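You operate a simulated robot arm through the tools that you are given. There is no shell and no other tool. Be economical: measure what you need, move in short steps, check, and stop when the job is done.

The job below is to be done with a simulated two-armed robot. You get a single attempt, and the scene is never put back.

TASK
Put the short grey pipe stub on the green tray. Then put one of the black chocks from the deck of the trolley with a green handle on top of the roll of yellow tape there. Then open the left drawer of the grey ring bench. Keep to this order.

Only the result counts: the job must be done as asked and must still hold three seconds after the hand-in. Knocking over, shifting, dropping, spilling or breaking anything else fails it.

THE ROBOT
Two 7-joint arms with two-finger parallel grippers on one trunk, on a base that drives. Base frame: it is fixed to the floor where the robot stands at the start and does not move with it; the origin is under the middle of the robot, x ahead of it, y to its left, z up. Lengths are in mm, angles in degrees, forces in N, time in s.
The left shoulder is at the start at [60, 147, 486], the right one opposite. With the tool pointing down near the work surface each hand reaches from about 320 to 760 mm from the robot's upright axis, wherever it stands, measured 20 degrees to its own side. Places, roughly: black chock [1250, 1250, 500]; green tray (9x11x2 cm) [-1500, -1100, 800]; left drawer of the grey ring bench [-2700, -4500, 700]; roll of yellow tape [1250, 1250, 500]; short grey pipe stub (9x4x4 cm) [700, 0, 700]. Payload 3.43 kg a hand.
The tool frame of a hand sits at the grasp point between the pads (the TCP): z along the fingers, y along the line on which they close. The tips reach 30 mm beyond it. The gripper opens to 94 mm. The fingers are 28 mm wide and 10 mm thick; the gripper's body (50 by 96 mm) begins 55 mm behind the TCP.
Orientation is that of the tool frame in the base frame, as a unit quaternion [x, y, z, w]. With the fingers straight down and closing along the base's y, the tool's x points along the base's -x, its y along +y and its z along -z.

THE INTERFACE
- The arms move only by the tool jog_arm. It takes "left_motion", "right_motion" or both (then of equal length, played together; a hand with none holds still); each is a list of rows, each a list of 7 numbers: the shift along the base's x, y, z in mm, then the turn, a rotation vector about the base's x, y, z in degrees, then the opening, from 0 (shut) to 1 (fully open). In form: [[x, y, z, rx, ry, rz, jaw], ...]. A call has 1 to 10 rows; each row is the pose to reach, as a shift and turn from the pose commanded when the call began. Rows are played at 5 a second. More than 50 mm and 8.6 degrees between two rows, or a gripper value outside its range, and nothing of the call is played. A pose out of reach is approached as far as the arm can. The call stops where the force on the tool passes 40 N (or 10 N more than at its start, if that is more) or the arm is blocked; 0.2 s more then pass. The fingers move at their own pace (about 72 mm/s each) and stop on an object; they squeeze with about 26 N. The grip force told is the motor's: it shows also when the fingers shut on nothing. Time passes only in rows, and 0.2 s behind the last, so rows that repeat a pose let the fingers close. It gives the time, the measured TCP pose, the force on the tool (base axes), the opening and the grip force at its end, in the units of the frame above (readings bear some noise), with the torque about the TCP (base axes, N m) and any sound that the robot's microphone picked up.
- Cameras (640 x 400 px; columns grow to the right, rows downward): "scene" is now at [58.2, 7.6, 1125]; the picture's right is [0.09, -1.00, 0.00], its down [-0.54, -0.05, -0.84] and it looks along [0.84, 0.07, -0.54] (base axes); focal length 282 px, centre (320, 200). "left" rides on the left gripper at [76, -14, -103] in its tool frame; the picture's right is [0.18, 0.98, 0.00], its down [-0.75, 0.14, -0.64] and it looks along [-0.63, 0.12, 0.77] (tool axes); focal length 243 px, centre (320, 200). "right" rides on the right gripper at [76, 14, -102] in its tool frame; the picture's right is [-0.18, 0.98, 0.00], its down [-0.75, -0.14, -0.64] and it looks along [-0.63, -0.12, 0.77] (tool axes); focal length 243 px, centre (320, 200). There is no depth. A picture from a camera that has moved, and an enlarged one, comes with that camera's place and axes in the base frame and with its lens.
- capture(camera): a new picture of that camera. No time passes.
- slide_trunk(by): slides the trunk up (or, below 0, down) by that many mm; the arms and the scene camera ride with it, the base frame stays. It gives what a move gives, with no picture.
- steer(legs): drives the robot by 1 to 6 legs, each [ahead, left, turn to the left] in mm, mm and degrees, along the robot's own axes; the way and the turn of a leg run together, so that a leg with both is an arc; at most 1500 mm and 180 degrees a leg. The arms and the cameras ride along, it lands a little off, and it stops where it bumps. It gives what a move gives.
- head_to(pan, tilt): turns the head with the scene camera to pan (to the left, within 86 degrees either way) and tilt (down, from -29 to 69), counted from straight ahead of the robot. It gives what a move gives.
- zoom(camera, box): a new picture of the part [left, top, right, bottom] of that camera's present view, enlarged. No time passes.
- close_job(): hands the job in; it is judged then, once.

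Go step by step. Nothing tells you exact positions but the pictures and the camera data: compare them with the known pose of the tool, close in by small moves and look again before you grip or let go. The budget is 165 turns and 118 pictures, counting those below and the enlarged ones. Unless the task says otherwise, let go and move clear before handing in, and close with one line.

The tools are called after "Emit:" by a JSON object that holds its "op" and its "data". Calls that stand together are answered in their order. jog_arm: Moves the arms, as the interface text tells. Its arguments: {"type":"object","properties":{"left_motion":{"type":"array","items":{"type":"array","items":{"type":"number"}}},"right_motion":{"type":"array","items":{"type":"array","items":{"type":"number"}}}},"required":[]} The other tools are called the same way: slide_trunk (by) slides the trunk up or down; steer (legs) drives the base; head_to (pan, tilt) turns the head that bears the scene camera; capture (camera) takes a picture; zoom (camera, box) takes an enlarged picture of a part of a camera's view; close_job () hands the job in.

At the start:

```text
t: 0.0
left_eef_pos: [297.5, 96.3, 922.7]
left_orientation: [0.001, 1.0, 0.0, 0.0]
left_ft_force: [0.5, -0.1, 0.5]
left_moment: [-0.02, -0.04, -0.01]
left_grip_width: 94.0
left_gripper_force: 0.0
right_eef_pos: [359.7, -126.9, 886.4]
right_orientation: [0.0, 1.0, 0.0, 0.0]
right_ft_force: [-0.3, 0.0, 0.7]
right_moment: [-0.01, -0.03, 0.02]
right_grip_width: 94.4
right_gripper_force: 0.0
trunk travel left (down, up): [-193.0, 57.0]
robot x, y, heading: [-2.7, 0.6, -0.2]
head pan, tilt: [5.0, 32.5]
```

scene: 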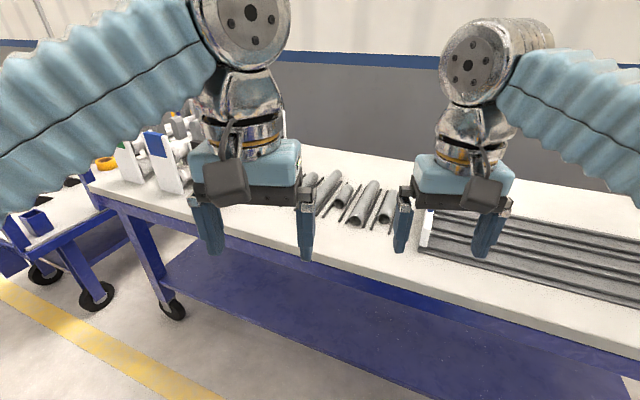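
right: 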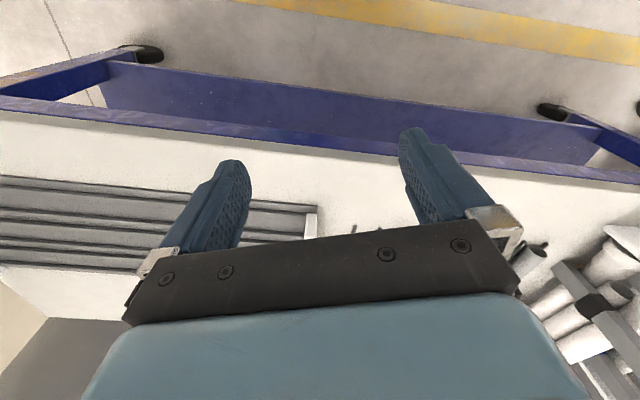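
left: 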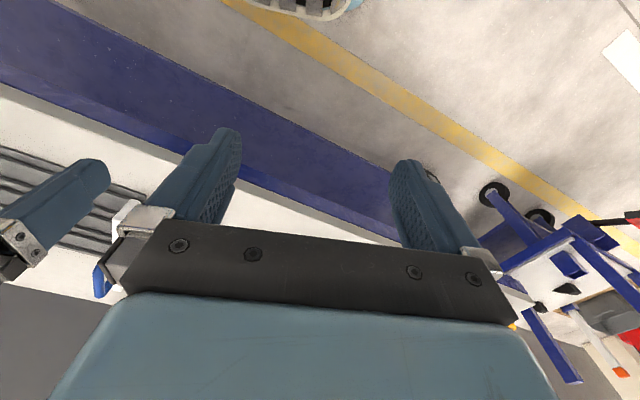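

I see a bench ahead with several grey pipes lying between the hands. I zoom in to identify the short stub.

Emit:
{"op": "zoom", "data": {"camera": "scene", "box": [280, 150, 440, 250]}}

Emit:
{"op": "zoom", "data": {"camera": "scene", "box": [0, 100, 240, 250]}}

```text
4.00 times, centred on (360, 200) of scene
camera zoom: at [58.2, 7.6, 1125.0], right [0.09, -1.0, 0.0], down [-0.54, -0.05, -0.84], along [0.84, 0.07, -0.54], focal length 1129 px, centre (160, 200)
```

zoom: 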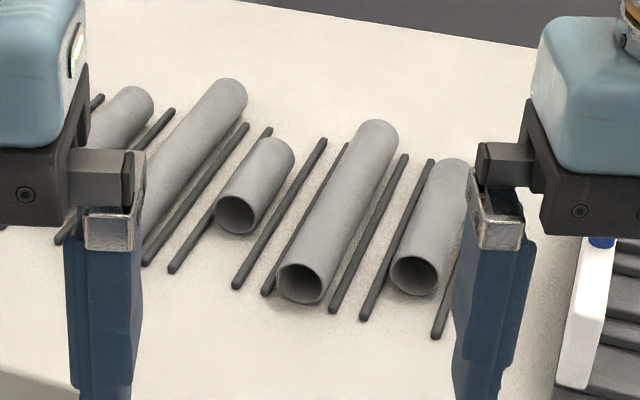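

```text
2.67 times, centred on (120, 175) of scene
camera zoom: at [58.2, 7.6, 1125.0], right [0.09, -1.0, 0.0], down [-0.54, -0.05, -0.84], along [0.84, 0.07, -0.54], focal length 753 px, centre (853, 267)
```

zoom: 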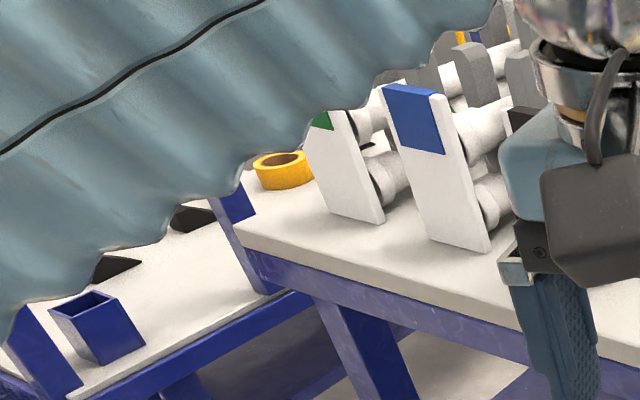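

The shortest looks like the one at centre-left, but the hands hide some. I move the hands outward to see all the pipes.

Emit:
{"op": "jog_arm", "data": {"left_motion": [[0, 40, 10, 0, 0, 0, 1], [0, 80, 20, 0, 0, 0, 1], [0, 120, 30, 0, 0, 0, 1], [0, 150, 30, 0, 0, 0, 1]], "right_motion": [[0, -40, 10, 0, 0, 0, 1], [0, -80, 20, 0, 0, 0, 1], [0, -120, 30, 0, 0, 0, 1], [0, -120, 30, 0, 0, 0, 1]]}}

Emit:
{"op": "zoom", "data": {"camera": "scene", "box": [240, 130, 440, 255]}}

```text
t: 1.0
left_eef_pos: [314.6, 215.5, 951.6]
left_orientation: [0.035, 0.999, 0.0, 0.012]
left_ft_force: [4.8, 7.6, -1.8]
left_moment: [-0.66, 0.51, 0.05]
left_grip_width: 94.2
left_gripper_force: 0.0
left hand out of reach, approached as far as the arm can: row 1, 2, 3, 4
right_eef_pos: [358.7, -248.3, 916.3]
right_orientation: [-0.001, 1.0, 0.001, 0.0]
right_ft_force: [-1.2, -0.3, 0.0]
right_moment: [0.02, -0.07, 0.03]
right_grip_width: 94.1
right_gripper_force: 0.0
trunk travel left (down, up): [-193.0, 57.0]
robot x, y, heading: [-0.7, -1.8, -0.0]
head pan, tilt: [5.0, 32.5]
```

```text
3.20 times, centred on (340, 192) of scene
camera zoom: at [58.8, 6.4, 1124.9], right [0.09, -1.0, 0.0], down [-0.54, -0.05, -0.84], along [0.84, 0.07, -0.54], focal length 903 px, centre (256, 224)
```

zoom: 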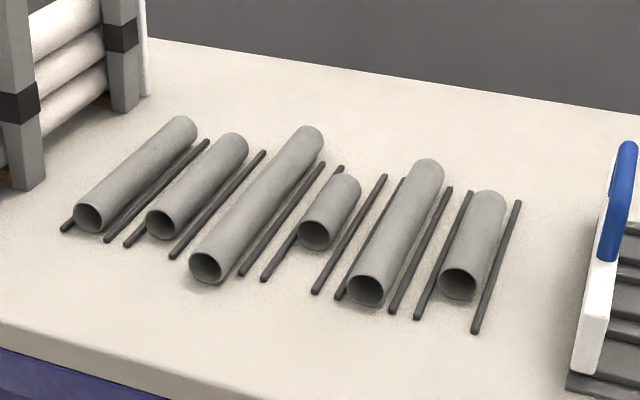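

The stub is the fourth pipe, centred near (748, -3), lying along the bench normal at about -19°. I square up to the bench and come a little closer so the left arm can take it.

Emit:
{"op": "steer", "data": {"legs": [[0, 0, -19], [80, 0, 0]]}}

Emit:
{"op": "head_to", "data": {"pan": 15, "tilt": 42}}

Emit:
{"op": "capture", "data": {"camera": "scene"}}

Emit:
{"op": "capture", "data": {"camera": "left"}}

```text
t: 3.1
left_eef_pos: [455.6, 89.9, 945.7]
left_orientation: [0.166, 0.986, 0.0, 0.0]
left_ft_force: [-0.4, -0.1, -0.5]
left_moment: [-0.03, -0.04, 0.03]
left_grip_width: 93.8
left_gripper_force: 0.1
right_eef_pos: [335.9, -378.0, 915.0]
right_orientation: [0.166, 0.986, 0.0, -0.001]
right_ft_force: [-0.3, 0.8, 0.4]
right_moment: [0.02, 0.0, 0.01]
right_grip_width: 94.1
right_gripper_force: 0.1
trunk travel left (down, up): [-193.0, 57.0]
robot x, y, heading: [75.1, -26.3, -19.2]
head pan, tilt: [5.0, 32.5]
```

```text
t: 3.8
left_eef_pos: [455.9, 90.8, 945.7]
left_orientation: [0.166, 0.986, 0.001, 0.001]
left_ft_force: [0.2, -0.3, 0.1]
left_moment: [0.05, 0.03, 0.0]
left_grip_width: 94.0
left_gripper_force: 0.0
right_eef_pos: [335.8, -376.7, 915.4]
right_orientation: [0.166, 0.986, 0.0, 0.0]
right_ft_force: [-0.2, -0.5, 0.6]
right_moment: [0.0, -0.02, 0.01]
right_grip_width: 94.1
right_gripper_force: 0.0
trunk travel left (down, up): [-193.0, 57.0]
robot x, y, heading: [76.2, -27.1, -19.1]
head pan, tilt: [15.0, 42.0]
```

```text
111 pictures are left
camera scene: at [131.6, -23.2, 1110.6], right [-0.07, -1.0, 0.0], down [-0.67, 0.05, -0.74], along [0.74, -0.05, -0.67], focal length 282 px, centre (320, 200)
```

scene: 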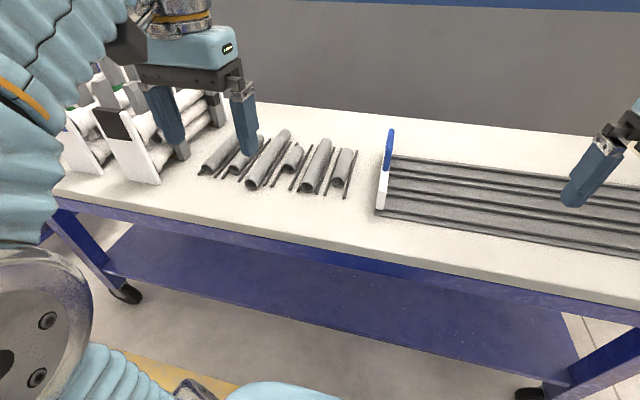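

```text
110 pictures are left
camera left: at [380.2, 102.0, 1048.1], right [0.15, 0.99, 0.0], down [0.76, -0.11, 0.64], along [0.64, -0.09, -0.77], focal length 243 px, centre (320, 200)
```

left: 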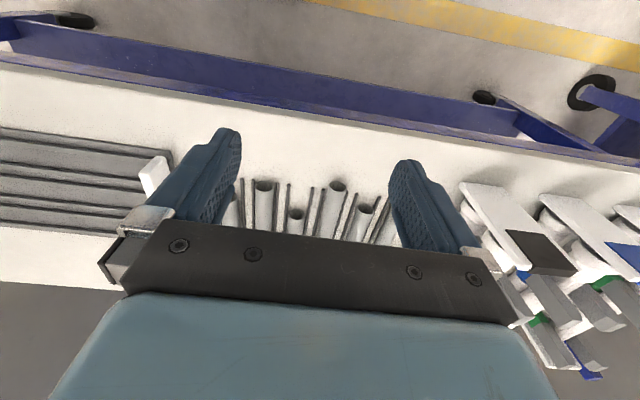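

Emit:
{"op": "zoom", "data": {"camera": "scene", "box": [240, 120, 368, 200]}}

Emit:
{"op": "zoom", "data": {"camera": "left", "box": [240, 160, 400, 260]}}

```text
5.00 times, centred on (304, 160) of scene
camera zoom: at [131.6, -23.2, 1110.6], right [-0.07, -1.0, 0.0], down [-0.67, 0.05, -0.74], along [0.74, -0.05, -0.67], focal length 1411 px, centre (400, 400)
```

zoom: 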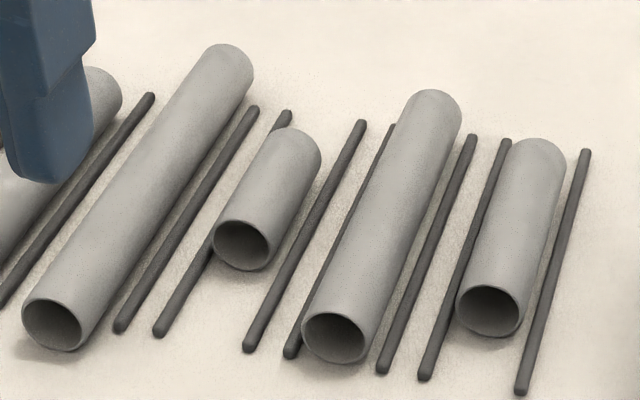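

```text
4.00 times, centred on (320, 210) of left
camera zoom: at [380.2, 102.0, 1048.1], right [0.15, 0.99, 0.0], down [0.76, -0.11, 0.64], along [0.64, -0.09, -0.77], focal length 970 px, centre (320, 160)
```

zoom: 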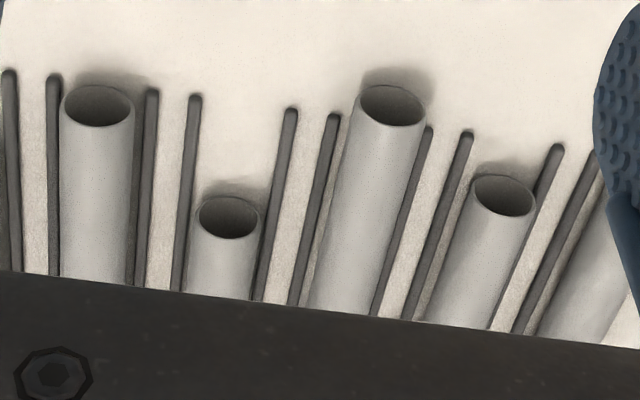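

The stub's centre triangulates to about (729, 2, 712), with its axis at about -18°, lying between two low rails. I take the left hand above it with the jaws part open.

Emit:
{"op": "jog_arm", "data": {"left_motion": [[46, -15, 0, 0, 0, 0, 0.66], [92, -30, 0, 0, 0, 0, 0.66], [138, -45, 0, 0, 0, 0, 0.66], [184, -60, 0, 0, 0, 0, 0.66], [230, -75, 0, 0, 0, 0, 0.66], [273, -88, 0, 0, 0, 0, 0.66], [273, -88, -45, 0, 0, 0, 0.66], [273, -88, -90, 0, 0, 0, 0.66], [273, -88, -135, 0, 0, 0, 0.66]]}}

Emit:
{"op": "capture", "data": {"camera": "left"}}

Emit:
{"op": "zoom", "data": {"camera": "scene", "box": [200, 80, 392, 200]}}

```text
t: 5.8
left_eef_pos: [635.4, -15.8, 819.8]
left_orientation: [0.166, 0.986, 0.0, 0.001]
left_ft_force: [0.6, 0.3, -0.2]
left_moment: [-0.01, -0.04, -0.01]
left_grip_width: 62.0
left_gripper_force: 0.1
left hand out of reach, approached as far as the arm can: row 1, 2, 3, 4, 5, 6, 7, 8, 9
right_eef_pos: [336.3, -377.8, 915.4]
right_orientation: [0.166, 0.986, -0.001, 0.0]
right_ft_force: [-1.1, -0.2, -0.2]
right_moment: [-0.01, -0.01, -0.05]
right_grip_width: 94.0
right_gripper_force: 0.0
trunk travel left (down, up): [-193.0, 57.0]
robot x, y, heading: [79.0, -24.5, -19.1]
head pan, tilt: [15.0, 42.0]
```

```text
107 pictures are left
camera left: at [559.4, -4.0, 921.4], right [0.15, 0.99, 0.0], down [0.76, -0.11, 0.64], along [0.64, -0.09, -0.77], focal length 243 px, centre (320, 200)
```

left: 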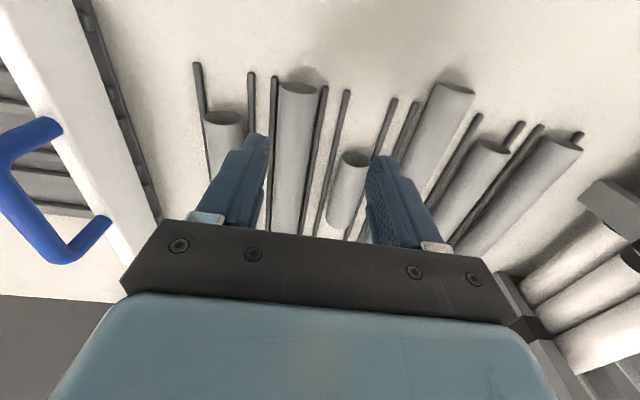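

```text
3.33 times, centred on (296, 140) of scene
camera zoom: at [131.4, -22.7, 1110.6], right [-0.07, -1.0, 0.0], down [-0.67, 0.05, -0.74], along [0.74, -0.05, -0.67], focal length 941 px, centre (400, 400)
```

zoom: 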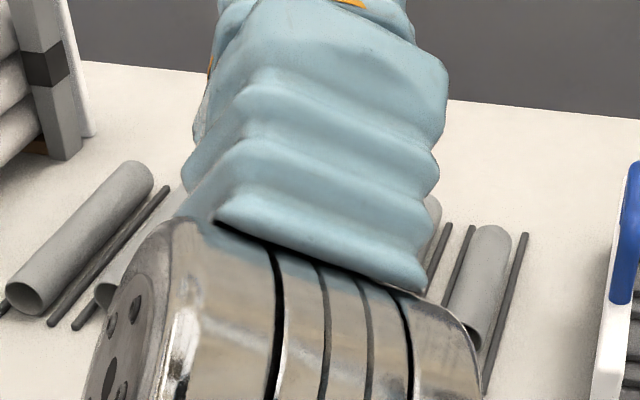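

The arm stopped short at that height. I raise the trunk and try the remainder.

Emit:
{"op": "slide_trunk", "data": {"by": 57}}

Emit:
{"op": "jog_arm", "data": {"left_motion": [[30, 6, -20, 0, 0, 0, 0.66], [60, 12, -40, 0, 0, 0, 0.66], [94, 18, -67, 0, 0, 0, 0.66]]}}

Emit:
{"op": "head_to", "data": {"pan": 0, "tilt": 69}}

Emit:
{"op": "capture", "data": {"camera": "scene"}}

```text
t: 6.8
left_eef_pos: [636.2, -16.1, 875.6]
left_orientation: [0.165, 0.986, 0.0, -0.001]
left_ft_force: [0.1, -0.5, 0.4]
left_moment: [0.02, -0.01, 0.01]
left_grip_width: 61.9
left_gripper_force: 0.2
right_eef_pos: [334.8, -378.0, 973.7]
right_orientation: [0.166, 0.986, 0.001, 0.0]
right_ft_force: [0.0, 0.4, -0.3]
right_moment: [-0.01, 0.04, -0.01]
right_grip_width: 94.3
right_gripper_force: 0.1
trunk travel left (down, up): [-250.0, 0.0]
robot x, y, heading: [75.0, -26.2, -19.1]
head pan, tilt: [15.0, 42.0]
```

```text
t: 7.6
left_eef_pos: [656.0, -11.5, 864.3]
left_orientation: [0.166, 0.986, 0.0, 0.0]
left_ft_force: [0.4, 0.0, -0.5]
left_moment: [0.01, 0.01, -0.02]
left_grip_width: 62.1
left_gripper_force: 0.0
left hand out of reach, approached as far as the arm can: row 1, 2, 3
right_eef_pos: [335.8, -377.8, 972.4]
right_orientation: [0.166, 0.986, 0.0, -0.001]
right_ft_force: [-0.4, -0.5, -0.9]
right_moment: [0.02, 0.01, -0.03]
right_grip_width: 94.0
right_gripper_force: 0.0
trunk travel left (down, up): [-250.0, 0.0]
robot x, y, heading: [83.3, -26.0, -19.2]
head pan, tilt: [15.0, 42.0]
```

```text
t: 8.5
left_eef_pos: [655.7, -11.6, 865.1]
left_orientation: [0.166, 0.986, 0.0, -0.001]
left_ft_force: [-1.2, 0.8, 0.2]
left_moment: [0.0, 0.03, 0.03]
left_grip_width: 61.8
left_gripper_force: 0.1
right_eef_pos: [336.9, -378.7, 973.8]
right_orientation: [0.166, 0.986, 0.0, 0.0]
right_ft_force: [0.1, -1.2, -0.4]
right_moment: [0.0, 0.01, -0.03]
right_grip_width: 94.1
right_gripper_force: 0.1
trunk travel left (down, up): [-250.0, 0.0]
robot x, y, heading: [75.2, -28.0, -19.1]
head pan, tilt: [0.0, 68.8]
```

```text
105 pictures are left
camera scene: at [101.1, -35.5, 1134.4], right [-0.33, -0.95, 0.0], down [-0.88, 0.3, -0.36], along [0.34, -0.12, -0.93], focal length 282 px, centre (320, 200)
```

scene: 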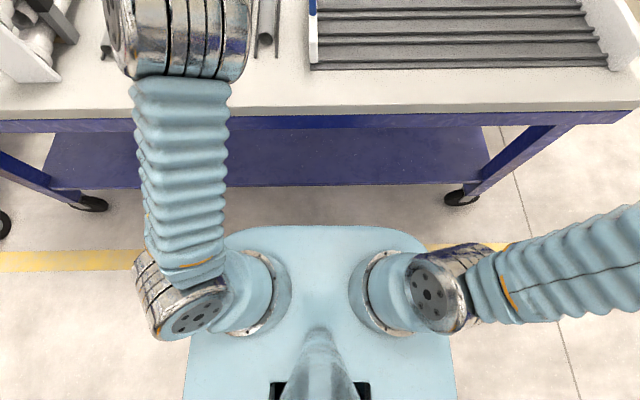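

Clearance in front of the base is about 75 mm or more, so I drive 60 mm closer and then hover above the stub.

Emit:
{"op": "steer", "data": {"legs": [[60, 0, 0]]}}

```text
t: 9.5
left_eef_pos: [713.1, -32.8, 863.6]
left_orientation: [0.167, 0.986, 0.0, 0.001]
left_ft_force: [-0.3, 0.4, 0.4]
left_moment: [-0.01, -0.01, 0.01]
left_grip_width: 62.2
left_gripper_force: 0.0
right_eef_pos: [393.2, -398.0, 971.9]
right_orientation: [0.167, 0.986, 0.0, 0.001]
right_ft_force: [-0.5, 0.1, 0.4]
right_moment: [-0.01, 0.01, 0.0]
right_grip_width: 94.2
right_gripper_force: 0.1
trunk travel left (down, up): [-250.0, 0.0]
robot x, y, heading: [135.5, -45.7, -19.1]
head pan, tilt: [0.0, 68.8]
```

Emit:
{"op": "jog_arm", "data": {"left_motion": [[0, 17, -15, 0, 0, 0, 0.66], [5, 30, -30, 0, 0, 0, 0.66], [16, 35, -58, 0, 0, 0, 0.66], [16, 35, -70, 0, 0, 0, 0.66]]}}

Emit:
{"op": "capture", "data": {"camera": "left"}}

```text
t: 10.5
left_eef_pos: [728.3, 2.5, 795.9]
left_orientation: [0.167, 0.986, 0.001, 0.003]
left_ft_force: [-0.5, -0.2, 0.8]
left_moment: [-0.02, 0.01, -0.01]
left_grip_width: 62.1
left_gripper_force: 0.1
left hand out of reach, approached as far as the arm can: row 3, 4
right_eef_pos: [393.9, -398.5, 973.5]
right_orientation: [0.167, 0.986, 0.0, 0.0]
right_ft_force: [0.4, 0.2, 0.2]
right_moment: [0.01, 0.0, -0.03]
right_grip_width: 94.1
right_gripper_force: 0.0
trunk travel left (down, up): [-250.0, 0.0]
robot x, y, heading: [135.5, -48.2, -18.9]
head pan, tilt: [0.0, 68.8]
```

```text
104 pictures are left
camera left: at [652.3, 14.6, 897.8], right [0.15, 0.99, 0.0], down [0.75, -0.12, 0.65], along [0.64, -0.1, -0.76], focal length 243 px, centre (320, 200)
```

left: 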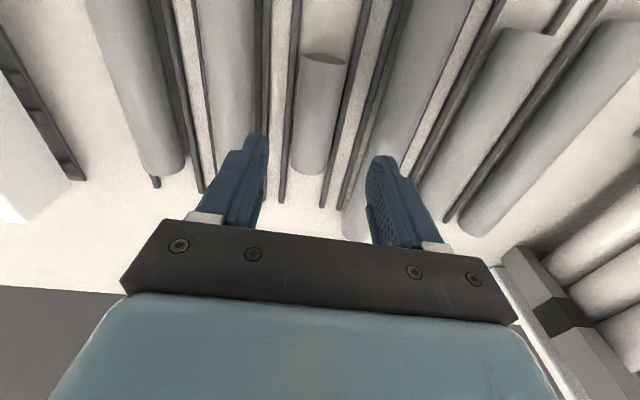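

Alignment over the stub is within about 2 mm laterally and 3° in yaw. I correct this and descend to about z 738.

Emit:
{"op": "jog_arm", "data": {"left_motion": [[0, -1, -20, 0, 0, 1.5, 0.66], [0, -1, -40, 0, 0, 3, 0.66], [0, -1, -57, 0, 0, 3, 0.66]]}}

Emit:
{"op": "capture", "data": {"camera": "left"}}

```text
t: 11.3
left_eef_pos: [728.0, -1.5, 738.5]
left_orientation: [0.141, 0.99, 0.0, 0.0]
left_ft_force: [0.5, 0.5, -0.4]
left_moment: [0.01, 0.01, -0.02]
left_grip_width: 62.1
left_gripper_force: 0.1
right_eef_pos: [393.6, -398.6, 972.7]
right_orientation: [0.167, 0.986, 0.0, 0.0]
right_ft_force: [0.3, 0.5, 0.5]
right_moment: [-0.02, 0.0, 0.03]
right_grip_width: 93.8
right_gripper_force: 0.1
trunk travel left (down, up): [-250.0, 0.0]
robot x, y, heading: [139.2, -47.5, -19.2]
head pan, tilt: [0.0, 68.8]
```

```text
103 pictures are left
camera left: at [651.3, 7.4, 840.3], right [0.1, 1.0, 0.0], down [0.76, -0.07, 0.64], along [0.64, -0.06, -0.77], focal length 243 px, centre (320, 200)
```

left: 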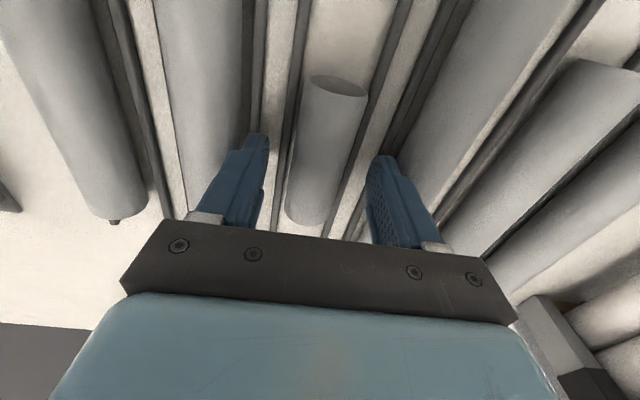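

Centred on the stub; I go 4 mm lower and close.

Emit:
{"op": "jog_arm", "data": {"left_motion": [[0, 0, -4, 0, 0, 0, 0.6], [0, 0, -4, 0, 0, 0, 0.3], [0, 0, -4, 0, 0, 0, 0.3], [0, 0, -4, 0, 0, 0, 0.3], [0, 0, -4, 0, 0, 0, 0.3]]}}

Emit:
{"op": "capture", "data": {"camera": "left"}}

```text
t: 12.5
left_eef_pos: [727.5, -3.9, 735.2]
left_orientation: [0.143, 0.99, -0.002, 0.0]
left_ft_force: [-6.7, -26.4, 11.6]
left_moment: [-1.15, 0.12, -0.39]
left_grip_width: 44.3
left_gripper_force: 14.4
right_eef_pos: [393.2, -400.6, 972.4]
right_orientation: [0.167, 0.986, 0.0, 0.0]
right_ft_force: [0.3, -0.9, -0.1]
right_moment: [0.0, 0.03, -0.01]
right_grip_width: 93.9
right_gripper_force: 0.0
trunk travel left (down, up): [-250.0, 0.0]
robot x, y, heading: [135.2, -48.3, -19.2]
head pan, tilt: [0.0, 68.8]
```

```text
102 pictures are left
camera left: at [650.2, 4.3, 838.1], right [0.1, 0.99, 0.0], down [0.76, -0.08, 0.64], along [0.64, -0.07, -0.77], focal length 243 px, centre (320, 200)
```

left: 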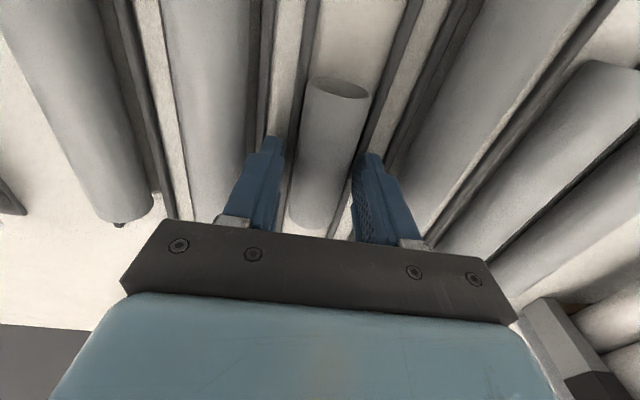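

Emit:
{"op": "zoom", "data": {"camera": "left", "box": [240, 100, 416, 210]}}

```text
3.64 times, centred on (328, 155) of left
camera zoom: at [650.2, 4.3, 838.1], right [0.1, 0.99, 0.0], down [0.76, -0.08, 0.64], along [0.64, -0.07, -0.77], focal length 882 px, centre (291, 364)
```

zoom: 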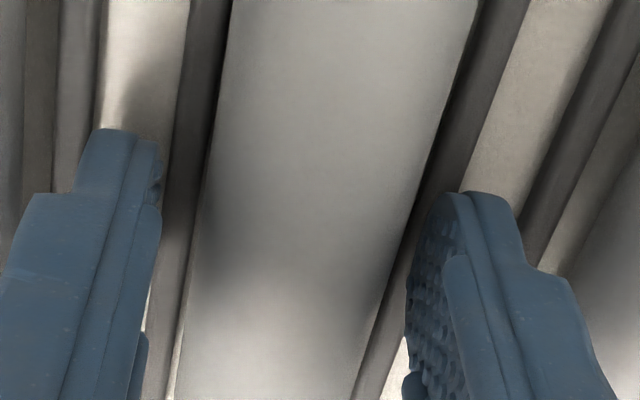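

The -y finger is pressing on the outside of its rail, so the rails stand a little higher than the tips. I open, rise about 9 mm and close again.

Emit:
{"op": "jog_arm", "data": {"left_motion": [[0, 0, 0, 0, 0, 0, 0.62], [0, 0, 0, 0, 0, 0, 0.62], [0, 0, 9, 0, 0, 0, 0.62], [0, 0, 9, 0, 0, 0, 0.3], [0, 0, 9, 0, 0, 0, 0.3], [0, 0, 9, 0, 0, 0, 0.3]]}}

Emit:
{"op": "zoom", "data": {"camera": "left", "box": [240, 60, 416, 210]}}

```text
t: 13.9
left_eef_pos: [728.7, 0.5, 744.2]
left_orientation: [0.14, 0.99, -0.001, 0.0]
left_ft_force: [-0.7, 0.3, 0.3]
left_moment: [0.01, 0.0, -0.02]
left_grip_width: 29.8
left_gripper_force: 26.1
right_eef_pos: [393.8, -398.0, 972.4]
right_orientation: [0.166, 0.986, -0.001, 0.0]
right_ft_force: [-0.9, -0.3, -0.2]
right_moment: [-0.02, 0.01, 0.0]
right_grip_width: 93.7
right_gripper_force: 0.2
trunk travel left (down, up): [-250.0, 0.0]
robot x, y, heading: [137.0, -49.6, -19.2]
head pan, tilt: [0.0, 68.8]
```

```text
2.67 times, centred on (328, 135) of left
camera zoom: at [651.9, 8.0, 846.6], right [0.1, 1.0, 0.0], down [0.76, -0.07, 0.64], along [0.64, -0.06, -0.77], focal length 647 px, centre (299, 373)
```

zoom: 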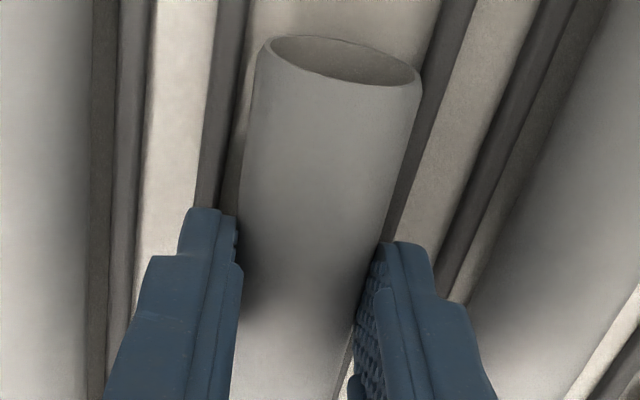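

The stub is about 30 mm across and gripped near the tips; I re-grip 4 mm lower for a firmer hold.

Emit:
{"op": "jog_arm", "data": {"left_motion": [[0, 0, 0, 0, 0, 0, 0.5], [0, 0, 0, 0, 0, 0, 0.5], [0, 0, -4, 0, 0, 0, 0.5], [0, 0, -4, 0, 0, 0, 0.1], [0, 0, -4, 0, 0, 0, 0.1], [0, 0, -4, 0, 0, 0, 0.1]]}}

```text
t: 15.3
left_eef_pos: [728.2, -0.3, 741.3]
left_orientation: [0.141, 0.99, 0.0, 0.0]
left_ft_force: [0.7, -0.3, 0.4]
left_moment: [-0.04, 0.04, 0.01]
left_grip_width: 29.6
left_gripper_force: 25.7
right_eef_pos: [394.8, -398.1, 971.8]
right_orientation: [0.167, 0.986, -0.001, -0.001]
right_ft_force: [-0.8, -0.3, -0.4]
right_moment: [0.0, 0.01, -0.01]
right_grip_width: 94.2
right_gripper_force: 0.0
trunk travel left (down, up): [-250.0, 0.0]
robot x, y, heading: [136.4, -45.3, -19.2]
head pan, tilt: [0.0, 68.8]
```

Gripped at 29.6 mm. I lift straight up.

Emit:
{"op": "jog_arm", "data": {"left_motion": [[0, 0, 10, 0, 0, 0, 0.1], [0, 0, 30, 0, 0, 0, 0.1], [0, 0, 60, 0, 0, 0, 0.1], [-20, 5, 95, 0, 0, 0, 0.1], [-45, 15, 130, 0, 0, 0, 0.1]]}}

Emit:
{"op": "capture", "data": {"camera": "left"}}

```text
t: 16.5
left_eef_pos: [683.9, 12.6, 870.1]
left_orientation: [0.141, 0.99, 0.0, 0.0]
left_ft_force: [-0.5, -0.8, -1.0]
left_moment: [0.02, 0.03, 0.0]
left_grip_width: 29.8
left_gripper_force: 26.2
left hand out of reach, approached as far as the arm can: row 3
right_eef_pos: [394.3, -398.6, 972.6]
right_orientation: [0.166, 0.986, 0.0, 0.0]
right_ft_force: [-0.4, 0.3, 0.0]
right_moment: [0.03, 0.03, 0.0]
right_grip_width: 93.9
right_gripper_force: 0.0
trunk travel left (down, up): [-250.0, 0.0]
robot x, y, heading: [134.5, -43.9, -19.2]
head pan, tilt: [0.0, 68.8]
```

```text
99 pictures are left
camera left: at [608.2, 20.4, 972.7], right [0.1, 1.0, 0.0], down [0.76, -0.07, 0.64], along [0.64, -0.06, -0.77], focal length 243 px, centre (320, 200)
```

left: 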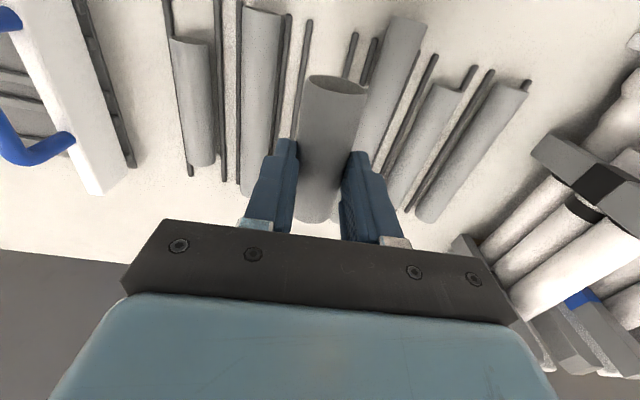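

Held securely. I back away from the bench, tuck the hand in, and look to the right for the tray.

Emit:
{"op": "steer", "data": {"legs": [[-250, 0, 0]]}}

Emit:
{"op": "jog_arm", "data": {"left_motion": [[-45, 15, 10, 0, 0, 0, 0.1], [-90, 30, 20, 0, 0, 0, 0.1], [-135, 45, 30, 0, 0, 0, 0.1], [-180, 60, 40, 0, 0, 0, 0.1], [-220, 75, 50, 0, 0, 0, 0.1]]}}

Emit:
{"op": "head_to", "data": {"pan": -86, "tilt": 20}}

Emit:
{"op": "capture", "data": {"camera": "scene"}}

Emit:
{"op": "head_to", "data": {"pan": 86, "tilt": 20}}

Emit:
{"op": "capture", "data": {"camera": "scene"}}

```text
t: 18.3
left_eef_pos: [455.0, 93.2, 870.3]
left_orientation: [0.141, 0.99, 0.0, 0.0]
left_ft_force: [0.7, -0.3, -0.5]
left_moment: [0.01, 0.01, 0.02]
left_grip_width: 29.4
left_gripper_force: 26.4
right_eef_pos: [163.3, -318.1, 972.5]
right_orientation: [0.166, 0.986, 0.001, 0.0]
right_ft_force: [0.0, 0.1, -0.2]
right_moment: [-0.03, 0.02, 0.0]
right_grip_width: 94.1
right_gripper_force: 0.1
trunk travel left (down, up): [-250.0, 0.0]
robot x, y, heading: [-95.7, 31.8, -19.4]
head pan, tilt: [0.0, 68.8]
```

```text
t: 19.5
left_eef_pos: [233.8, 168.4, 920.4]
left_orientation: [0.141, 0.99, 0.0, -0.001]
left_ft_force: [0.0, 0.0, -0.6]
left_moment: [0.0, 0.04, 0.03]
left_grip_width: 29.5
left_gripper_force: 26.2
right_eef_pos: [163.6, -318.9, 972.5]
right_orientation: [0.167, 0.986, 0.001, 0.0]
right_ft_force: [0.2, -0.6, -0.7]
right_moment: [0.04, 0.04, 0.0]
right_grip_width: 94.0
right_gripper_force: 0.0
trunk travel left (down, up): [-250.0, 0.0]
robot x, y, heading: [-93.5, 34.7, -19.5]
head pan, tilt: [0.0, 68.8]
```

```text
t: 21.1
left_eef_pos: [234.2, 168.1, 919.9]
left_orientation: [0.141, 0.99, 0.0, -0.001]
left_ft_force: [0.1, -0.4, -1.2]
left_moment: [0.01, 0.02, -0.05]
left_grip_width: 29.6
left_gripper_force: 26.1
right_eef_pos: [164.1, -318.1, 972.2]
right_orientation: [0.167, 0.986, 0.0, 0.001]
right_ft_force: [-0.2, -0.5, -1.1]
right_moment: [0.02, 0.01, 0.02]
right_grip_width: 93.6
right_gripper_force: 0.1
trunk travel left (down, up): [-250.0, 0.0]
robot x, y, heading: [-95.7, 28.1, -19.3]
head pan, tilt: [-85.9, 20.0]
```

```text
98 pictures are left
camera scene: at [-148.3, -47.1, 1201.9], right [-0.97, 0.26, 0.0], down [0.09, 0.33, -0.94], along [-0.25, -0.91, -0.34], focal length 282 px, centre (320, 200)
```

scene: 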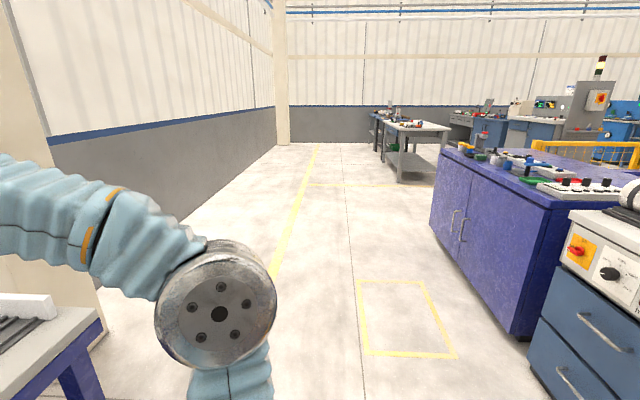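

```text
t: 23.7
left_eef_pos: [234.7, 168.8, 920.3]
left_orientation: [0.141, 0.99, 0.0, 0.0]
left_ft_force: [-0.3, -0.2, -0.5]
left_moment: [0.04, 0.02, 0.0]
left_grip_width: 29.6
left_gripper_force: 26.1
right_eef_pos: [164.1, -318.1, 971.7]
right_orientation: [0.167, 0.986, 0.0, 0.0]
right_ft_force: [0.5, 0.4, 0.1]
right_moment: [-0.01, 0.01, 0.03]
right_grip_width: 93.8
right_gripper_force: 0.0
trunk travel left (down, up): [-250.0, 0.0]
robot x, y, heading: [-95.2, 36.2, -19.0]
head pan, tilt: [85.9, 20.0]
```

```text
97 pictures are left
camera scene: at [-87.2, 128.4, 1201.9], right [0.92, -0.4, 0.0], down [-0.14, -0.31, -0.94], along [0.37, 0.86, -0.34], focal length 282 px, centre (320, 200)
```

scene: 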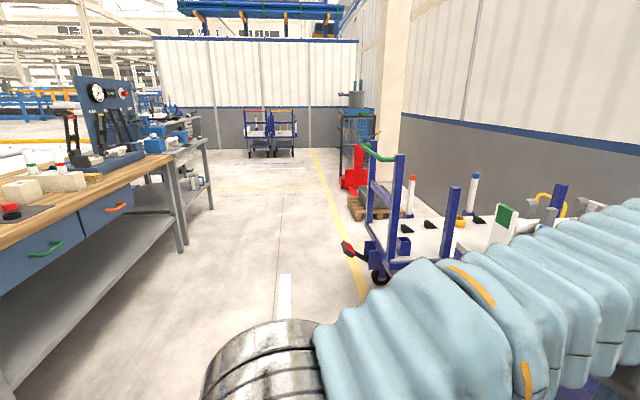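

I see the green-handled trolley to the left, and on the right a purple cabinet with items, likely holding the green tray. I zoom there.

Emit:
{"op": "head_to", "data": {"pan": -86, "tilt": 15}}

Emit:
{"op": "zoom", "data": {"camera": "scene", "box": [420, 130, 640, 268]}}

Emit:
{"op": "zoom", "data": {"camera": "scene", "box": [330, 80, 490, 180]}}

```text
t: 26.3
left_eef_pos: [233.4, 167.0, 919.8]
left_orientation: [0.141, 0.99, 0.0, 0.0]
left_ft_force: [0.1, 0.1, -0.7]
left_moment: [-0.04, -0.01, -0.02]
left_grip_width: 29.7
left_gripper_force: 26.3
right_eef_pos: [162.9, -318.4, 973.2]
right_orientation: [0.167, 0.986, 0.001, 0.0]
right_ft_force: [0.1, -0.1, -0.1]
right_moment: [0.03, -0.01, -0.01]
right_grip_width: 93.9
right_gripper_force: 0.1
trunk travel left (down, up): [-250.0, 0.0]
robot x, y, heading: [-96.6, 34.0, -18.9]
head pan, tilt: [-85.9, 15.0]
```

```text
2.90 times, centred on (530, 199) of scene
camera zoom: at [-148.4, -47.3, 1210.1], right [-0.97, 0.26, 0.0], down [0.07, 0.25, -0.97], along [-0.25, -0.93, -0.26], focal length 818 px, centre (-289, 203)
```

zoom: 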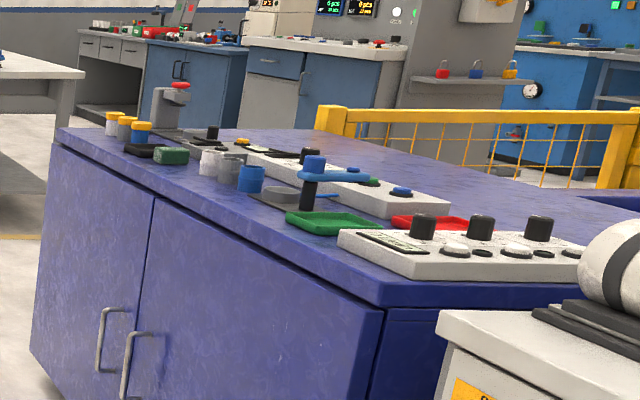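

```text
4.00 times, centred on (410, 130) of scene
camera zoom: at [-148.4, -47.3, 1210.1], right [-0.97, 0.26, 0.0], down [0.07, 0.25, -0.97], along [-0.25, -0.93, -0.26], focal length 1129 px, centre (-40, 480)
```

zoom: 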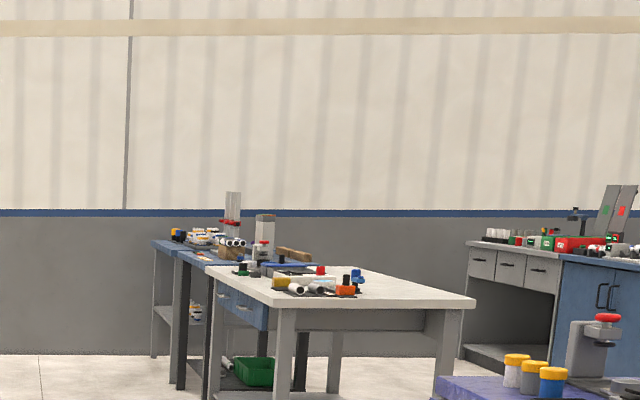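

The green tray is at about (-1549, -1076) on the purple cabinet, about 180 mm in from its front edge. I drive to a waypoint in front of it, then look.

Emit:
{"op": "steer", "data": {"legs": [[0, 0, -95.5], [1290, 0, 0], [0, 0, -81.5]]}}

Emit:
{"op": "head_to", "data": {"pan": 10, "tilt": 30}}

Emit:
{"op": "capture", "data": {"camera": "scene"}}

```text
t: 40.0
left_eef_pos: [-843.5, -1355.2, 920.7]
left_orientation: [0.999, -0.046, 0.0, 0.0]
left_ft_force: [-0.5, -0.1, -0.5]
left_moment: [0.0, 0.02, -0.02]
left_grip_width: 29.7
left_gripper_force: 26.1
right_eef_pos: [-864.9, -864.8, 973.2]
right_orientation: [0.997, -0.072, 0.0, 0.0]
right_ft_force: [0.6, -0.1, 0.7]
right_moment: [0.01, 0.0, -0.02]
right_grip_width: 93.9
right_gripper_force: 0.0
trunk travel left (down, up): [-250.0, 0.0]
robot x, y, heading: [-547.1, -1159.2, 171.6]
head pan, tilt: [-85.9, 15.0]
```

```text
t: 41.8
left_eef_pos: [-843.9, -1355.8, 919.4]
left_orientation: [0.999, -0.045, 0.0, 0.001]
left_ft_force: [-0.6, -1.0, -0.9]
left_moment: [0.02, -0.04, -0.01]
left_grip_width: 29.4
left_gripper_force: 26.0
right_eef_pos: [-867.1, -864.6, 972.4]
right_orientation: [0.997, -0.072, 0.0, 0.0]
right_ft_force: [-0.6, -0.1, -0.5]
right_moment: [-0.01, 0.01, -0.02]
right_grip_width: 94.0
right_gripper_force: 0.0
trunk travel left (down, up): [-250.0, 0.0]
robot x, y, heading: [-545.3, -1162.0, 171.6]
head pan, tilt: [10.0, 30.0]
```

```text
94 pictures are left
camera scene: at [-608.2, -1168.0, 1185.9], right [-0.03, 1.0, 0.0], down [0.5, 0.01, -0.87], along [-0.87, -0.02, -0.5], focal length 282 px, centre (320, 200)
```

scene: 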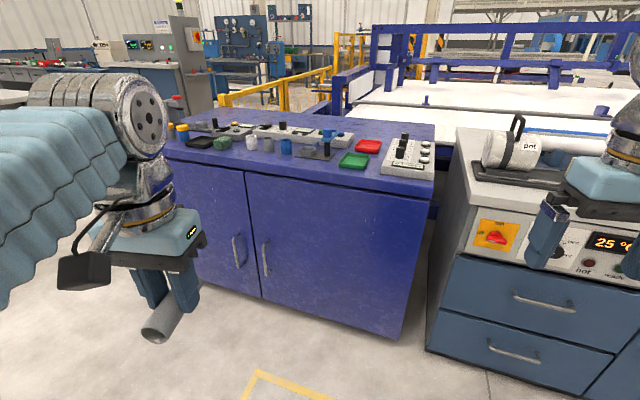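

Emit:
{"op": "zoom", "data": {"camera": "scene", "box": [270, 120, 446, 230]}}

```text
3.64 times, centred on (358, 175) of scene
camera zoom: at [-608.2, -1168.0, 1185.9], right [-0.03, 1.0, 0.0], down [0.5, 0.01, -0.87], along [-0.87, -0.02, -0.5], focal length 1026 px, centre (182, 291)
```

zoom: 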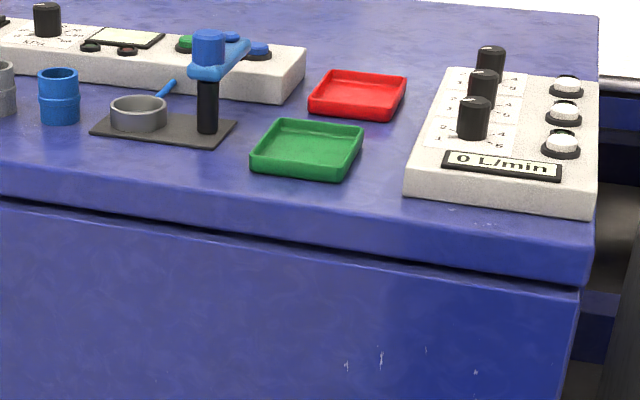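

The tray's centre is about (-1535, -1068), long side along about 165°, 115 mm in from the edge. I turn to square up and drive so that it lies about 500 mm ahead, then look again.

Emit:
{"op": "steer", "data": {"legs": [[0, 0, -6.3], [470, 0, 0]]}}

Emit:
{"op": "head_to", "data": {"pan": 15, "tilt": 42}}

Emit:
{"op": "capture", "data": {"camera": "scene"}}

Emit:
{"op": "capture", "data": {"camera": "left"}}

```text
t: 45.1
left_eef_pos: [-1319.8, -1202.7, 921.3]
left_orientation: [0.995, -0.102, 0.0, 0.0]
left_ft_force: [1.1, -0.2, 0.1]
left_moment: [0.01, -0.01, -0.02]
left_grip_width: 29.8
left_gripper_force: 26.5
right_eef_pos: [-1286.9, -711.4, 973.5]
right_orientation: [0.992, -0.129, 0.0, 0.0]
right_ft_force: [0.4, -0.2, -0.9]
right_moment: [0.0, -0.01, 0.01]
right_grip_width: 93.7
right_gripper_force: 0.1
trunk travel left (down, up): [-250.0, 0.0]
robot x, y, heading: [-1001.2, -1042.5, 165.5]
head pan, tilt: [10.0, 30.0]
```

```text
t: 45.8
left_eef_pos: [-1320.4, -1201.6, 920.0]
left_orientation: [0.995, -0.103, 0.0, 0.0]
left_ft_force: [0.1, 0.0, -0.9]
left_moment: [-0.01, 0.0, 0.01]
left_grip_width: 29.7
left_gripper_force: 26.8
right_eef_pos: [-1287.0, -712.0, 972.2]
right_orientation: [0.992, -0.129, 0.0, -0.001]
right_ft_force: [0.2, -0.2, -0.3]
right_moment: [0.01, -0.01, 0.03]
right_grip_width: 93.9
right_gripper_force: 0.1
trunk travel left (down, up): [-250.0, 0.0]
robot x, y, heading: [-1003.4, -1039.7, 165.1]
head pan, tilt: [15.0, 42.0]
```

```text
92 pictures are left
camera scene: at [-1058.1, -1050.0, 1167.6], right [0.0, 1.0, 0.0], down [0.67, 0.0, -0.74], along [-0.74, 0.0, -0.67], focal length 282 px, centre (320, 200)
```

scene: 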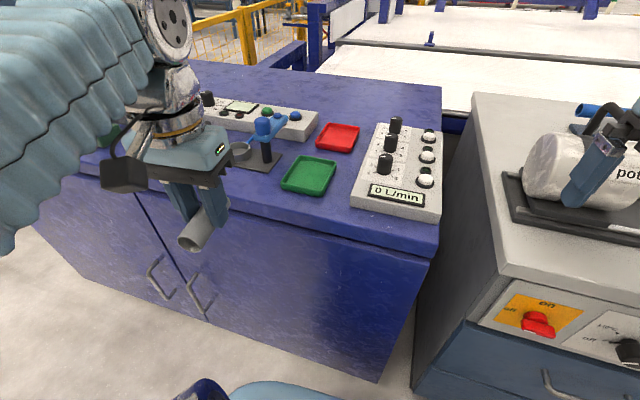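

```text
91 pictures are left
camera left: at [-1241.7, -1203.3, 1022.6], right [-0.02, -1.0, 0.0], down [-0.77, 0.02, 0.64], along [-0.64, 0.01, -0.77], focal length 243 px, centre (320, 200)
```

left: 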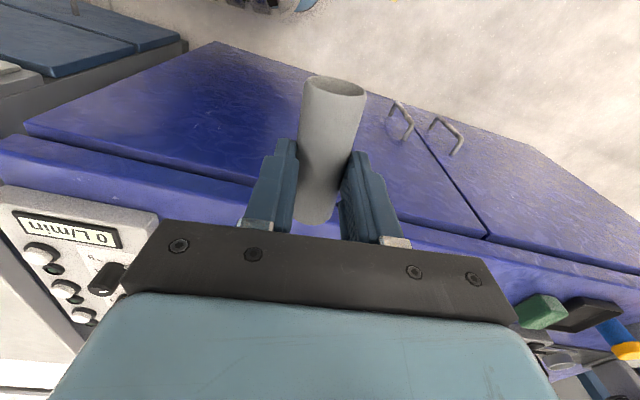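

The estimates agree: tray centre about (-1531, -1072), and the hand yaw already matches the tray. I drive 40 mm closer for reach and then move the hand in front of the tray.

Emit:
{"op": "steer", "data": {"legs": [[40, 0, 0]]}}

Emit:
{"op": "jog_arm", "data": {"left_motion": [[10, 38, 0, 0, 0, 0, 0.1], [20, 75, 0, 0, 0, 0, 0.1], [-28, 87, -8, 0, 0, 0, 0.1], [-76, 100, -16, 0, 0, 0, 0.1], [-124, 113, -20, 0, 0, 0, 0.1], [-170, 125, -20, 0, 0, 0, 0.1]]}}

Emit:
{"op": "capture", "data": {"camera": "left"}}

Emit:
{"op": "capture", "data": {"camera": "scene"}}

```text
t: 46.7
left_eef_pos: [-1358.4, -1190.9, 919.8]
left_orientation: [0.995, -0.103, 0.0, 0.001]
left_ft_force: [0.7, 0.7, 0.3]
left_moment: [0.0, 0.01, 0.0]
left_grip_width: 29.4
left_gripper_force: 26.4
right_eef_pos: [-1327.0, -700.1, 972.6]
right_orientation: [0.992, -0.129, 0.0, 0.0]
right_ft_force: [0.0, -0.1, 0.5]
right_moment: [-0.01, 0.01, 0.01]
right_grip_width: 94.0
right_gripper_force: 0.0
trunk travel left (down, up): [-250.0, 0.0]
robot x, y, heading: [-1041.3, -1031.3, 165.1]
head pan, tilt: [15.0, 42.0]
```

```text
refused: row 3 steps farther than a row can; nothing moved
```

```text
90 pictures are left
camera left: at [-1281.4, -1192.6, 1022.6], right [-0.02, -1.0, 0.0], down [-0.77, 0.02, 0.64], along [-0.64, 0.01, -0.77], focal length 243 px, centre (320, 200)
```

left: 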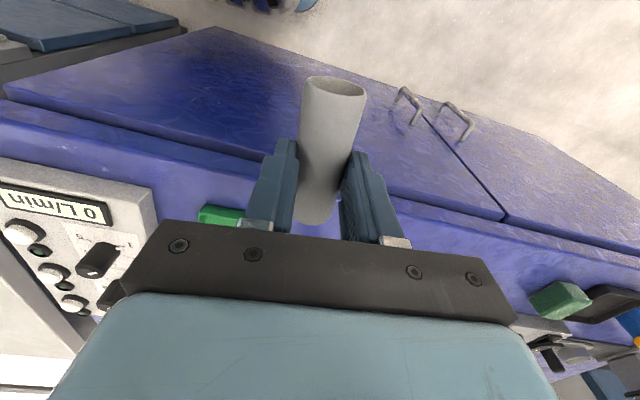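

```text
89 pictures are left
camera scene: at [-1097.5, -1039.6, 1167.6], right [0.0, 1.0, 0.0], down [0.67, 0.0, -0.74], along [-0.74, 0.0, -0.67], focal length 282 px, centre (320, 200)
```

scene: 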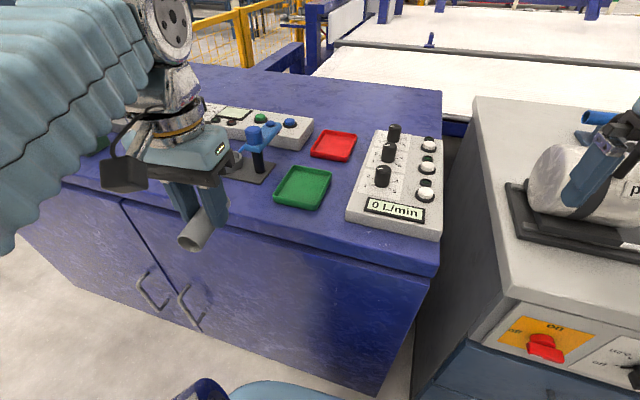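

Emit:
{"op": "jog_arm", "data": {"left_motion": [[10, 38, 0, 0, 0, 0, 0.1], [20, 75, 0, 0, 0, 0, 0.1], [-24, 85, -8, 0, 0, 0, 0.1], [-68, 96, -16, 0, 0, 0, 0.1], [-112, 107, -24, 0, 0, 0, 0.1], [-150, 117, -28, 0, 0, 0, 0.1], [-172, 122, -30, 0, 0, 0, 0.1]]}}

Emit:
{"op": "capture", "data": {"camera": "left"}}

Emit:
{"op": "capture", "data": {"camera": "scene"}}

```text
t: 48.3
left_eef_pos: [-1532.9, -1065.4, 887.9]
left_orientation: [0.995, -0.103, 0.0, 0.0]
left_ft_force: [0.4, -0.2, -0.4]
left_moment: [-0.02, 0.05, 0.01]
left_grip_width: 29.8
left_gripper_force: 26.3
right_eef_pos: [-1326.4, -701.9, 972.5]
right_orientation: [0.992, -0.129, 0.0, 0.0]
right_ft_force: [-0.4, 0.4, 0.0]
right_moment: [0.04, -0.04, -0.01]
right_grip_width: 94.0
right_gripper_force: 0.0
trunk travel left (down, up): [-250.0, 0.0]
robot x, y, heading: [-1041.8, -1032.4, 165.3]
head pan, tilt: [15.0, 42.0]
```

```text
88 pictures are left
camera left: at [-1453.1, -1067.1, 990.5], right [-0.02, -1.0, 0.0], down [-0.77, 0.02, 0.64], along [-0.64, 0.01, -0.77], focal length 243 px, centre (320, 200)
```

left: 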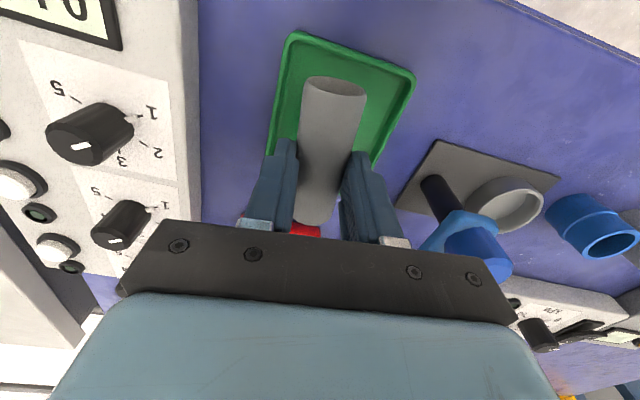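

```text
87 pictures are left
camera scene: at [-1097.6, -1039.5, 1167.5], right [0.0, 1.0, 0.0], down [0.67, 0.0, -0.74], along [-0.74, 0.0, -0.67], focal length 282 px, centre (320, 200)
```

scene: 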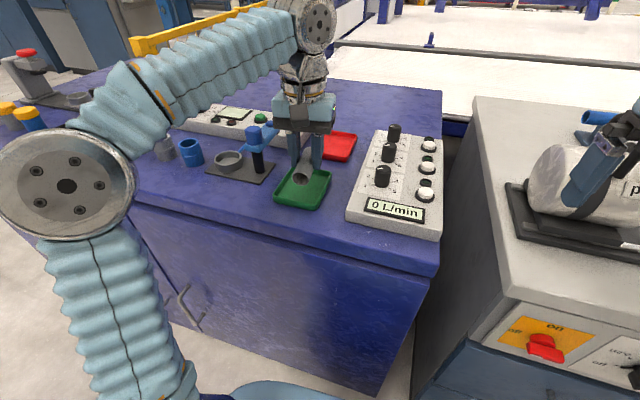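

The stub is over the tray with clearance all round. I shift 4 mm left and descend to just above its floor.

Emit:
{"op": "jog_arm", "data": {"left_motion": [[-1, -4, -10, 0, 0, -1, 0.1], [-1, -4, -20, 0, 0, -2, 0.1], [-1, -4, -30, 0, 0, -2, 0.1]]}}

Emit:
{"op": "capture", "data": {"camera": "left"}}

Emit:
{"op": "zoom", "data": {"camera": "scene", "box": [240, 110, 368, 230]}}

```text
t: 49.1
left_eef_pos: [-1532.2, -1071.1, 859.0]
left_orientation: [0.993, -0.122, 0.001, 0.0]
left_ft_force: [-0.5, 0.3, 0.4]
left_moment: [0.0, -0.05, -0.02]
left_grip_width: 29.7
left_gripper_force: 26.0
right_eef_pos: [-1326.1, -701.3, 971.4]
right_orientation: [0.992, -0.129, 0.001, -0.001]
right_ft_force: [0.7, -0.1, 0.3]
right_moment: [-0.01, -0.01, 0.01]
right_grip_width: 94.0
right_gripper_force: 0.1
trunk travel left (down, up): [-250.0, 0.0]
robot x, y, heading: [-1041.8, -1028.4, 165.1]
head pan, tilt: [15.0, 42.0]
```

```text
86 pictures are left
camera left: at [-1454.4, -1075.2, 961.9], right [-0.06, -1.0, 0.0], down [-0.77, 0.04, 0.64], along [-0.64, 0.04, -0.77], focal length 243 px, centre (320, 200)
```

left: 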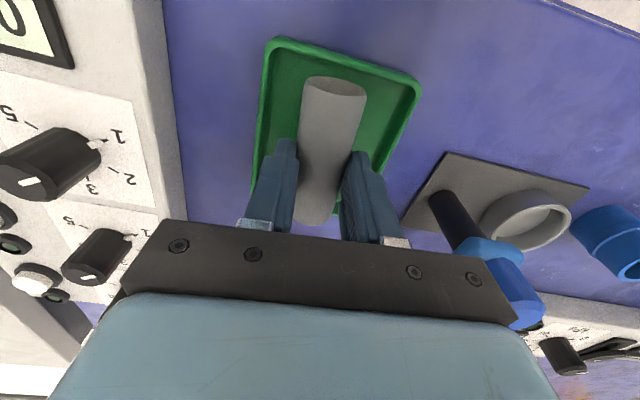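

```text
3.33 times, centred on (304, 170) of scene
camera zoom: at [-1097.7, -1039.5, 1167.6], right [0.0, 1.0, 0.0], down [0.67, 0.0, -0.74], along [-0.74, 0.0, -0.67], focal length 941 px, centre (373, 300)
```

zoom: 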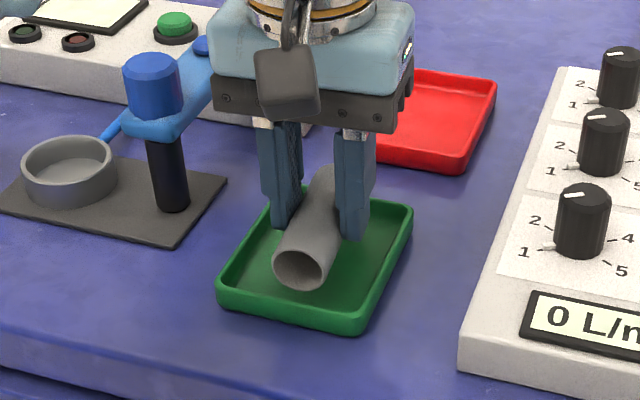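

Emit:
{"op": "jog_arm", "data": {"left_motion": [[0, 0, -4, 0, 0, 0, 0.1], [0, 0, -7, 0, 0, 0, 0.1]]}}

Emit:
{"op": "zoom", "data": {"camera": "scene", "box": [240, 110, 368, 230]}}

```text
t: 49.7
left_eef_pos: [-1534.3, -1071.4, 852.1]
left_orientation: [0.993, -0.122, 0.0, 0.0]
left_ft_force: [0.1, -0.2, 0.5]
left_moment: [-0.01, 0.01, 0.04]
left_grip_width: 29.6
left_gripper_force: 25.6
right_eef_pos: [-1325.7, -701.2, 972.3]
right_orientation: [0.992, -0.129, 0.0, 0.0]
right_ft_force: [0.8, 0.9, 0.4]
right_moment: [0.01, -0.03, 0.01]
right_grip_width: 94.2
right_gripper_force: 0.2
trunk travel left (down, up): [-250.0, 0.0]
robot x, y, heading: [-1043.9, -1029.9, 165.4]
head pan, tilt: [15.0, 42.0]
```

```text
3.33 times, centred on (304, 170) of scene
camera zoom: at [-1097.7, -1039.5, 1167.6], right [0.0, 1.0, 0.0], down [0.67, 0.0, -0.74], along [-0.74, 0.0, -0.67], focal length 941 px, centre (373, 300)
```

zoom: 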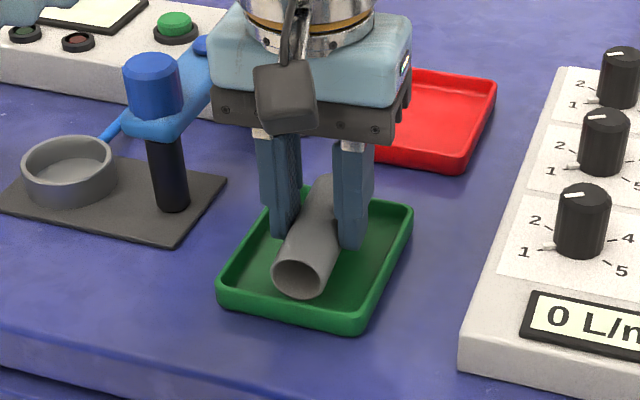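

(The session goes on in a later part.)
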